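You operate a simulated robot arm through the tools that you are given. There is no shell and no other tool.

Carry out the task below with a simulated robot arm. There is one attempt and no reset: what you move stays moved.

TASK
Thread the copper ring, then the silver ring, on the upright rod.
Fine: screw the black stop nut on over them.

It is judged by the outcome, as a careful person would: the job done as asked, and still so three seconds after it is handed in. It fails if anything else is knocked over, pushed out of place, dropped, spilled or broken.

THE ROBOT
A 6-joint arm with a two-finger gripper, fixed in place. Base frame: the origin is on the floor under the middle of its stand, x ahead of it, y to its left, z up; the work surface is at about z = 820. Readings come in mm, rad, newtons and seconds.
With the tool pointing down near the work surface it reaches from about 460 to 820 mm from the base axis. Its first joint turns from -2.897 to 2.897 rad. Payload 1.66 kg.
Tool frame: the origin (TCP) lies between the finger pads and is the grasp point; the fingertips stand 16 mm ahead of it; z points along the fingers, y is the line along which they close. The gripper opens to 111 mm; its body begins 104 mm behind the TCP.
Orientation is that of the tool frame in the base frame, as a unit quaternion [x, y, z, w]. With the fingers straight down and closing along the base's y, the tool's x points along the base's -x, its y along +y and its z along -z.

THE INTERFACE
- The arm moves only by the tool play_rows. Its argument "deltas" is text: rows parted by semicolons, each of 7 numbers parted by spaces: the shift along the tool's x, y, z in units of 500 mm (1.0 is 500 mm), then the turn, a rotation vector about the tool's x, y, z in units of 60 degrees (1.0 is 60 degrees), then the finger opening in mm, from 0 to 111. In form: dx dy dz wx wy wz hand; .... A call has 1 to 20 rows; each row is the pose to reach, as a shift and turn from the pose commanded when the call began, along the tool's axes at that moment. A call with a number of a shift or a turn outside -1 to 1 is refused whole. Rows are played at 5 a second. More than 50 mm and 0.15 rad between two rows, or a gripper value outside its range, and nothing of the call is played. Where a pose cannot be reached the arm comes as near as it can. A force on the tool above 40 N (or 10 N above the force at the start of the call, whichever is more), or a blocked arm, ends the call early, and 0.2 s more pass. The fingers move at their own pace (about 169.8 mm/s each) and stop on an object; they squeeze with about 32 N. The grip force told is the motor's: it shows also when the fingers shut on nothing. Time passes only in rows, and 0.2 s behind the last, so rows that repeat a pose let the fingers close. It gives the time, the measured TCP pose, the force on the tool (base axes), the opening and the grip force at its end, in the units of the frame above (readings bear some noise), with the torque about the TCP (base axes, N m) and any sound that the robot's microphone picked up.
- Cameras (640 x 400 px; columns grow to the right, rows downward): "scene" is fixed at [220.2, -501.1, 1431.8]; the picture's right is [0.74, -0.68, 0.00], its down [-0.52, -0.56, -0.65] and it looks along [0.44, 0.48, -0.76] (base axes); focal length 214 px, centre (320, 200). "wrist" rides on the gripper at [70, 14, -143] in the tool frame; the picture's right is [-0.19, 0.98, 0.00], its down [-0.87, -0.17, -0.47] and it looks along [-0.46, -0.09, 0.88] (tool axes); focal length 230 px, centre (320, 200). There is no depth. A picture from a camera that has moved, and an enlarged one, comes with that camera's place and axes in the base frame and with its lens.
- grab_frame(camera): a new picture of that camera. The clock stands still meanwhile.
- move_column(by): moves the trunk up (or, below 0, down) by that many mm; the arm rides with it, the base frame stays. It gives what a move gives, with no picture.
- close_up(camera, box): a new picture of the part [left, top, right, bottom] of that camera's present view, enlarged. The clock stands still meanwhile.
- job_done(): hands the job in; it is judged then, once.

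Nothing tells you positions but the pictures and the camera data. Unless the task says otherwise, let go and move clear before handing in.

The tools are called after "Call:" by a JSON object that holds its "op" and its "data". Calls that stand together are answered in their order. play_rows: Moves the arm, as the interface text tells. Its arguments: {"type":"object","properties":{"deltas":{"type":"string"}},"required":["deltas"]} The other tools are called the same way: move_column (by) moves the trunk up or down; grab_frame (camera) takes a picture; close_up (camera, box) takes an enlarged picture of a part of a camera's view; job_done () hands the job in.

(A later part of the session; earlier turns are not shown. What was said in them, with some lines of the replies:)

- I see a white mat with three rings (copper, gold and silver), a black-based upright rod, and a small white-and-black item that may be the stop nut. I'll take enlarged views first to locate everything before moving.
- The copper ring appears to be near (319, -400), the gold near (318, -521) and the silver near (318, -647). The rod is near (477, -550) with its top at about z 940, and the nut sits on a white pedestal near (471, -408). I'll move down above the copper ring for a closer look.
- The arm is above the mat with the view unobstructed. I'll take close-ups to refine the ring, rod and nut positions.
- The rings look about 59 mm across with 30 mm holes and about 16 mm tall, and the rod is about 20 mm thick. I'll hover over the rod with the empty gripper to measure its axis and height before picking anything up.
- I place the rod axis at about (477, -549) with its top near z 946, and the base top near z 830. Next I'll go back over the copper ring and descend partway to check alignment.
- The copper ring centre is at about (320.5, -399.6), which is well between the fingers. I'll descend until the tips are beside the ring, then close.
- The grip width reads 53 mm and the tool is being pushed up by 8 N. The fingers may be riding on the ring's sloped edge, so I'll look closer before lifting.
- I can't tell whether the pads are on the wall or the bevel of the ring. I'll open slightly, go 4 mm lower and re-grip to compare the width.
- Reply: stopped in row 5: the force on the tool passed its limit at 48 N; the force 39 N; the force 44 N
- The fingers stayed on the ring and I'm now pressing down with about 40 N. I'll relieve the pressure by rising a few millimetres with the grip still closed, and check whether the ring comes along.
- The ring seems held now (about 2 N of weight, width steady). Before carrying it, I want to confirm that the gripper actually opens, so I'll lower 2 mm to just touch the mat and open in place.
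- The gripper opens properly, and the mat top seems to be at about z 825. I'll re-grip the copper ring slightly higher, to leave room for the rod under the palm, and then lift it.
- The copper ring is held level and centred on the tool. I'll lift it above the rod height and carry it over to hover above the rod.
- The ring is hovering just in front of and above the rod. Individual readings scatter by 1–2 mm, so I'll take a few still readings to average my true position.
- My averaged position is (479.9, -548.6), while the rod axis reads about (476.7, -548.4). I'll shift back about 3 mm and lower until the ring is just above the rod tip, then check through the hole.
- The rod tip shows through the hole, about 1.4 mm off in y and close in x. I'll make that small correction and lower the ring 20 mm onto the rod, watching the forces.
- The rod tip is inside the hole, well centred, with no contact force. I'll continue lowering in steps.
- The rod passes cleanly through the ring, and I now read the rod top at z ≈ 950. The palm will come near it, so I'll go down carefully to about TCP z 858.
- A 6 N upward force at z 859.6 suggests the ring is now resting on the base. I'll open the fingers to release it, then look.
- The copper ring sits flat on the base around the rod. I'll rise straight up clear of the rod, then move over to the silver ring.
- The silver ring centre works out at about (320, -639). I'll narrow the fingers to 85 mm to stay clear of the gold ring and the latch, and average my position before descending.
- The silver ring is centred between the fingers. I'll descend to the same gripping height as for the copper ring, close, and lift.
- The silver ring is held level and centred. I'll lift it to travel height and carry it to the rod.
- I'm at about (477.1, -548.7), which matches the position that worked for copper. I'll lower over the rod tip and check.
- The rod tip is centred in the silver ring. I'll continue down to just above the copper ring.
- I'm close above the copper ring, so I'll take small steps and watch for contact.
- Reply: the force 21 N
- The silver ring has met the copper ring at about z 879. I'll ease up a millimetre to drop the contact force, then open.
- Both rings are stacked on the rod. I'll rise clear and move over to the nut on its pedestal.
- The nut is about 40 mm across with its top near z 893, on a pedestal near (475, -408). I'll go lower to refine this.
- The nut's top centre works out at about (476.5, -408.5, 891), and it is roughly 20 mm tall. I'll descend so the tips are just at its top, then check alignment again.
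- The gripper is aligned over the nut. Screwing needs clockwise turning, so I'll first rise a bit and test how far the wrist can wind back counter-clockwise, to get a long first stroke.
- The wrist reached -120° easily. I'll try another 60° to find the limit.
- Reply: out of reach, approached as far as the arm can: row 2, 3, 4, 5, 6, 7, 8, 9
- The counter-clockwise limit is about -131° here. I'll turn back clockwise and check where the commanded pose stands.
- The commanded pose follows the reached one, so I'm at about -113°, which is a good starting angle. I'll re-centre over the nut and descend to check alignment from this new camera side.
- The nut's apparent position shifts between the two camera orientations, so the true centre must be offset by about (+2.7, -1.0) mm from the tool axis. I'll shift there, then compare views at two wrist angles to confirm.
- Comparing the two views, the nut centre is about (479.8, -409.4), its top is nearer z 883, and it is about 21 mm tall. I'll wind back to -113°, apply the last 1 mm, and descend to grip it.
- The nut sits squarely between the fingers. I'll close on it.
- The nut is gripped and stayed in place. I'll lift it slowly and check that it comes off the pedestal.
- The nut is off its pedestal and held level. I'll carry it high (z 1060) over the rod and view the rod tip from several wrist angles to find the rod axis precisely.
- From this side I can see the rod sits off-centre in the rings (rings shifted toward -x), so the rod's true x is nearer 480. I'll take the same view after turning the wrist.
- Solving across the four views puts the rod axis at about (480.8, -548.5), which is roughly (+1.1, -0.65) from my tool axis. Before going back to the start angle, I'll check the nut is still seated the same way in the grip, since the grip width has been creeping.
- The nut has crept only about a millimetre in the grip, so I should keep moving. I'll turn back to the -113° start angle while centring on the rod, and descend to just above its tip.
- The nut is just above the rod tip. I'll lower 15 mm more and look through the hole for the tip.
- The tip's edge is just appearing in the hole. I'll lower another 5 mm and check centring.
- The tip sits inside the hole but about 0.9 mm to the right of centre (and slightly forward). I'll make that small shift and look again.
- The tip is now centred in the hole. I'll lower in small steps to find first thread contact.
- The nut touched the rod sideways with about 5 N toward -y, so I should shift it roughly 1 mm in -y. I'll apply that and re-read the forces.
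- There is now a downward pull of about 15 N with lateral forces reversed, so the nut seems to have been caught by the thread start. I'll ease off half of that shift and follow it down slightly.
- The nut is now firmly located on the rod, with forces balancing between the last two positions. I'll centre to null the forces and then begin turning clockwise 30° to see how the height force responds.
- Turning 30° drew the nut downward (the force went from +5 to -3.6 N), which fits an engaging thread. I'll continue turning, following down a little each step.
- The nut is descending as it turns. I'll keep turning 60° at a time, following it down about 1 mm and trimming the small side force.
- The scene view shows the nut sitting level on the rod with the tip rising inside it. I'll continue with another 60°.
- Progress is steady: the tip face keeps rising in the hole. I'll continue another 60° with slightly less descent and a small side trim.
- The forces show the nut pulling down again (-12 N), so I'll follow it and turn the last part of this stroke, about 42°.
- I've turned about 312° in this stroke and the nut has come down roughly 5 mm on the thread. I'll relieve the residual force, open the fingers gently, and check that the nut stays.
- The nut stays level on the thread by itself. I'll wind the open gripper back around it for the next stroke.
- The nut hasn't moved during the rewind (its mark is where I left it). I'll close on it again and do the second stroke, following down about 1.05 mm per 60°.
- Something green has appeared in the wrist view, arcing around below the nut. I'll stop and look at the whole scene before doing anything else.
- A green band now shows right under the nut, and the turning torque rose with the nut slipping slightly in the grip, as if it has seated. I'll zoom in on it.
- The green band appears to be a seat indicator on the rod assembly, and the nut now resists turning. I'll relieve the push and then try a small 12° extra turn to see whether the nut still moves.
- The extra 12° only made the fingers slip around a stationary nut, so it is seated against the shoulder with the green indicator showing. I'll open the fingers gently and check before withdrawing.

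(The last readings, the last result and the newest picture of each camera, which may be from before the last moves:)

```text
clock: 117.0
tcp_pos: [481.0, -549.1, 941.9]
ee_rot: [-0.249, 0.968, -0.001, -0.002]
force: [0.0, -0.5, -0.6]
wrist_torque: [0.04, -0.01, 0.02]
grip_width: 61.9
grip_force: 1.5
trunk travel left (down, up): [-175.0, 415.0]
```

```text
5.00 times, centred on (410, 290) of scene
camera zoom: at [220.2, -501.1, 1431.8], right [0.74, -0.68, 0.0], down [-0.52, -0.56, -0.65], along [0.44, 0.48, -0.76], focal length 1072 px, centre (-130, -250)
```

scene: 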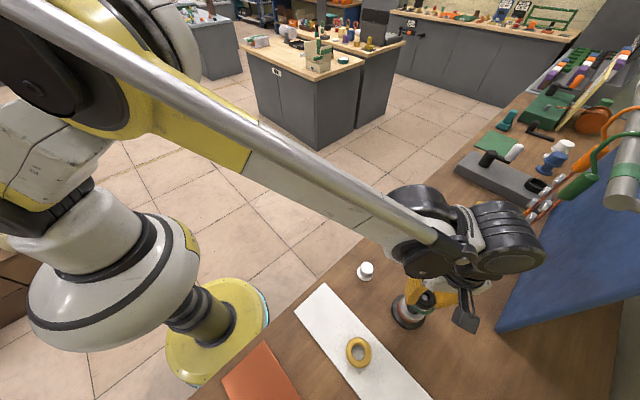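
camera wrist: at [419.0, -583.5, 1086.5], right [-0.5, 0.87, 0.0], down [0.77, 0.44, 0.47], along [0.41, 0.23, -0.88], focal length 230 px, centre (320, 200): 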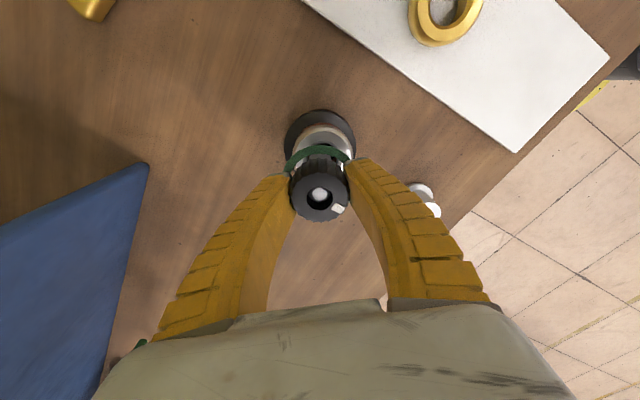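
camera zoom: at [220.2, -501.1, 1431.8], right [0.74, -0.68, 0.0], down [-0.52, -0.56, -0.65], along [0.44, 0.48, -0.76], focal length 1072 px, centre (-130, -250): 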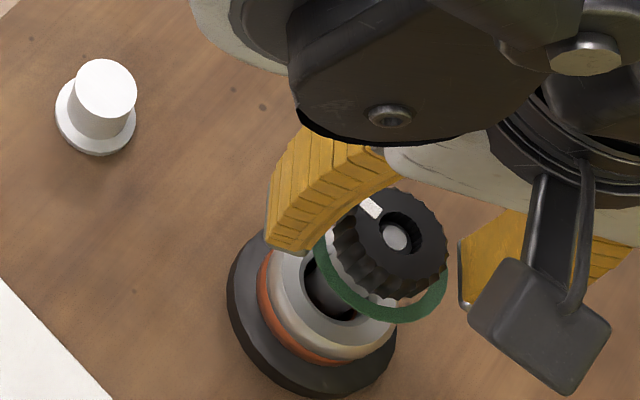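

The nut stays seated and level on the rod, with the green halo fixed around its base. I'll open wider and rise straight up and clear.

Call:
{"op": "play_rows", "data": {"deltas": "0 0 0 0 0 0 80; 0 0 0 0 0 0 80; 0 0 -0.03 0 0 0 80; 0 0 -0.08 0 0 0 80; 0 0 -0.16 0 0 0 80; 0 0 -0.24 0 0 0 80; 0 0 -0.32 0 0 0 80; 0 0 -0.32 0 0 0 80"}}

Call:
{"op": "grab_frame", "data": {"camera": "wrist"}}

Call:
{"op": "close_up", "data": {"camera": "wrist", "box": [260, 90, 380, 180]}}

Call:
{"op": "close_up", "data": {"camera": "scene", "box": [370, 250, 450, 330]}}

```text
clock: 118.8
tcp_pos: [480.6, -549.8, 1103.2]
ee_rot: [-0.248, 0.969, -0.002, -0.002]
force: [-0.4, 0.6, 0.2]
wrist_torque: [-0.01, -0.02, 0.02]
grip_width: 81.3
grip_force: 1.3
trunk travel left (down, up): [-175.0, 415.0]
```

```text
taken
camera wrist: at [414.5, -570.1, 1246.9], right [-0.31, 0.95, 0.0], down [0.84, 0.27, 0.47], along [0.45, 0.14, -0.88], focal length 230 px, centre (320, 200)
```

wrist: 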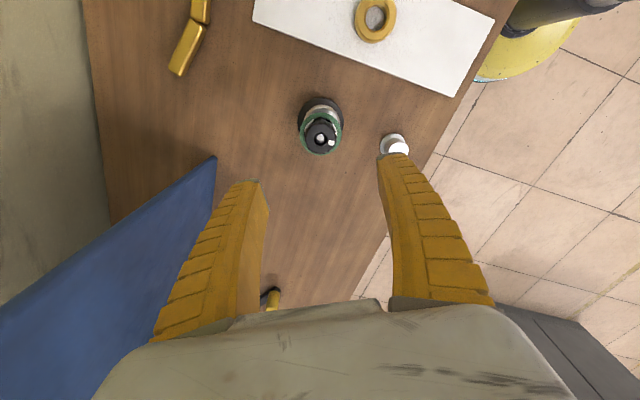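

```text
4.44 times, centred on (320, 135) of wrist
camera zoom: at [414.5, -570.1, 1246.9], right [-0.31, 0.95, 0.0], down [0.84, 0.27, 0.47], along [0.45, 0.14, -0.88], focal length 1022 px, centre (320, 489)
```

zoom: 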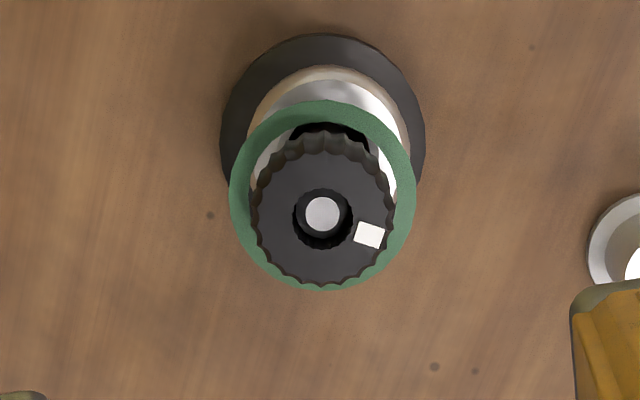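

```text
5.00 times, centred on (410, 290) of scene
camera zoom: at [220.2, -501.1, 1431.8], right [0.74, -0.68, 0.0], down [-0.52, -0.56, -0.65], along [0.44, 0.48, -0.76], focal length 1072 px, centre (-130, -250)
```

zoom: 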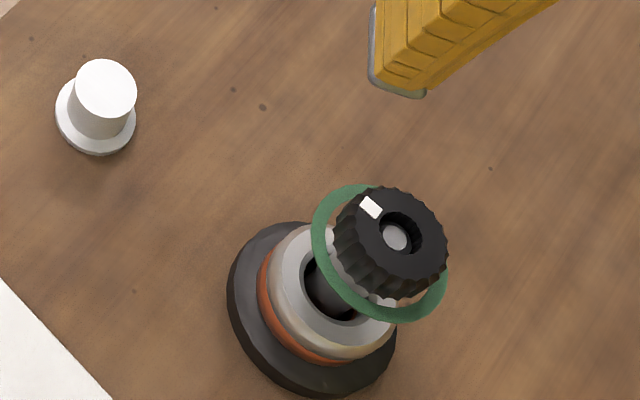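

The stack looks right: copper at the bottom, silver above it, and the nut seated level with the green ring showing. The gold ring, mat and pedestal are undisturbed. I'll wait a couple of seconds and compare once more before handing in.

Call:
{"op": "play_rows", "data": {"deltas": "0 0 -0.05 0 0 0 80; 0 0 -0.1 0 0 0 80; 0 0 -0.1 0 0 0 80; 0 0 -0.1 0 0 0 80; 0 0 -0.1 0 0 0 80; 0 0 -0.1 0 0 0 80; 0 0 -0.1 0 0 0 80; 0 0 -0.1 0 0 0 80; 0 0 -0.1 0 0 0 80; 0 0 -0.1 0 0 0 80; 0 0 -0.1 0 0 0 80; 0 0 -0.1 0 0 0 80"}}

Call:
{"op": "close_up", "data": {"camera": "scene", "box": [370, 250, 450, 330]}}

Call:
{"op": "grab_frame", "data": {"camera": "scene"}}

```text
clock: 121.4
tcp_pos: [480.3, -549.9, 1152.6]
ee_rot: [-0.248, 0.969, -0.001, -0.002]
force: [-0.6, 0.3, -0.6]
wrist_torque: [-0.01, 0.0, 0.01]
grip_width: 81.2
grip_force: 1.3
trunk travel left (down, up): [-175.0, 415.0]
```

```text
5.00 times, centred on (410, 290) of scene
camera zoom: at [220.2, -501.1, 1431.8], right [0.74, -0.68, 0.0], down [-0.52, -0.56, -0.65], along [0.44, 0.48, -0.76], focal length 1072 px, centre (-130, -250)
```

zoom: 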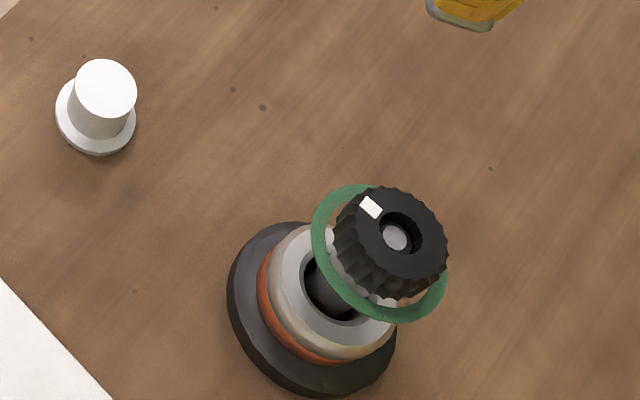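

```text
taken
```

scene: 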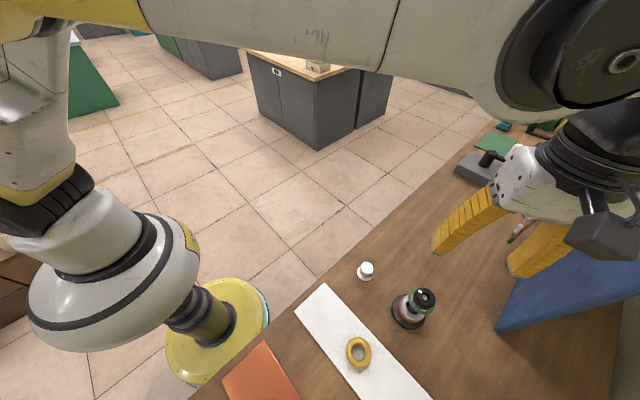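

Nothing has shifted: copper then silver are on the rod, the black nut is screwed on and seated above them, and the arm is clear with the gripper empty. I'm handing the job in.

Call:
{"op": "job_done", "data": {}}

```text
The job is handed in.
```

The copper ring and then the silver ring are on the upright rod, with the black stop nut screwed on above them. I've handed the job in; no verdict has come back yet.

- **Rings:** Copper rests flat on the rod's base and silver sits directly on it. Both are about 4 mm off-centre on the rod, because the holes are wider than the rod.
- **Nut:** I turned it clockwise about one full turn, and it came down roughly 6 mm on the thread. It then stopped turning, and another 12° only made the fingers slip around it. There is a gap between the nut and the silver ring, because the nut appears to stop at a shoulder near the top of the rod.
- **Green ring:** A green ring appeared around the bottom of the nut as it stopped. I took it as a sign the nut is seated, but nothing in the instructions confirms that.
- **Surroundings:** The gold ring, the mat and the nut's pedestal look unmoved in the last pictures. In the roughly four seconds between letting go and handing in, nothing on the rod shifted. The gripper is empty and well above the work.
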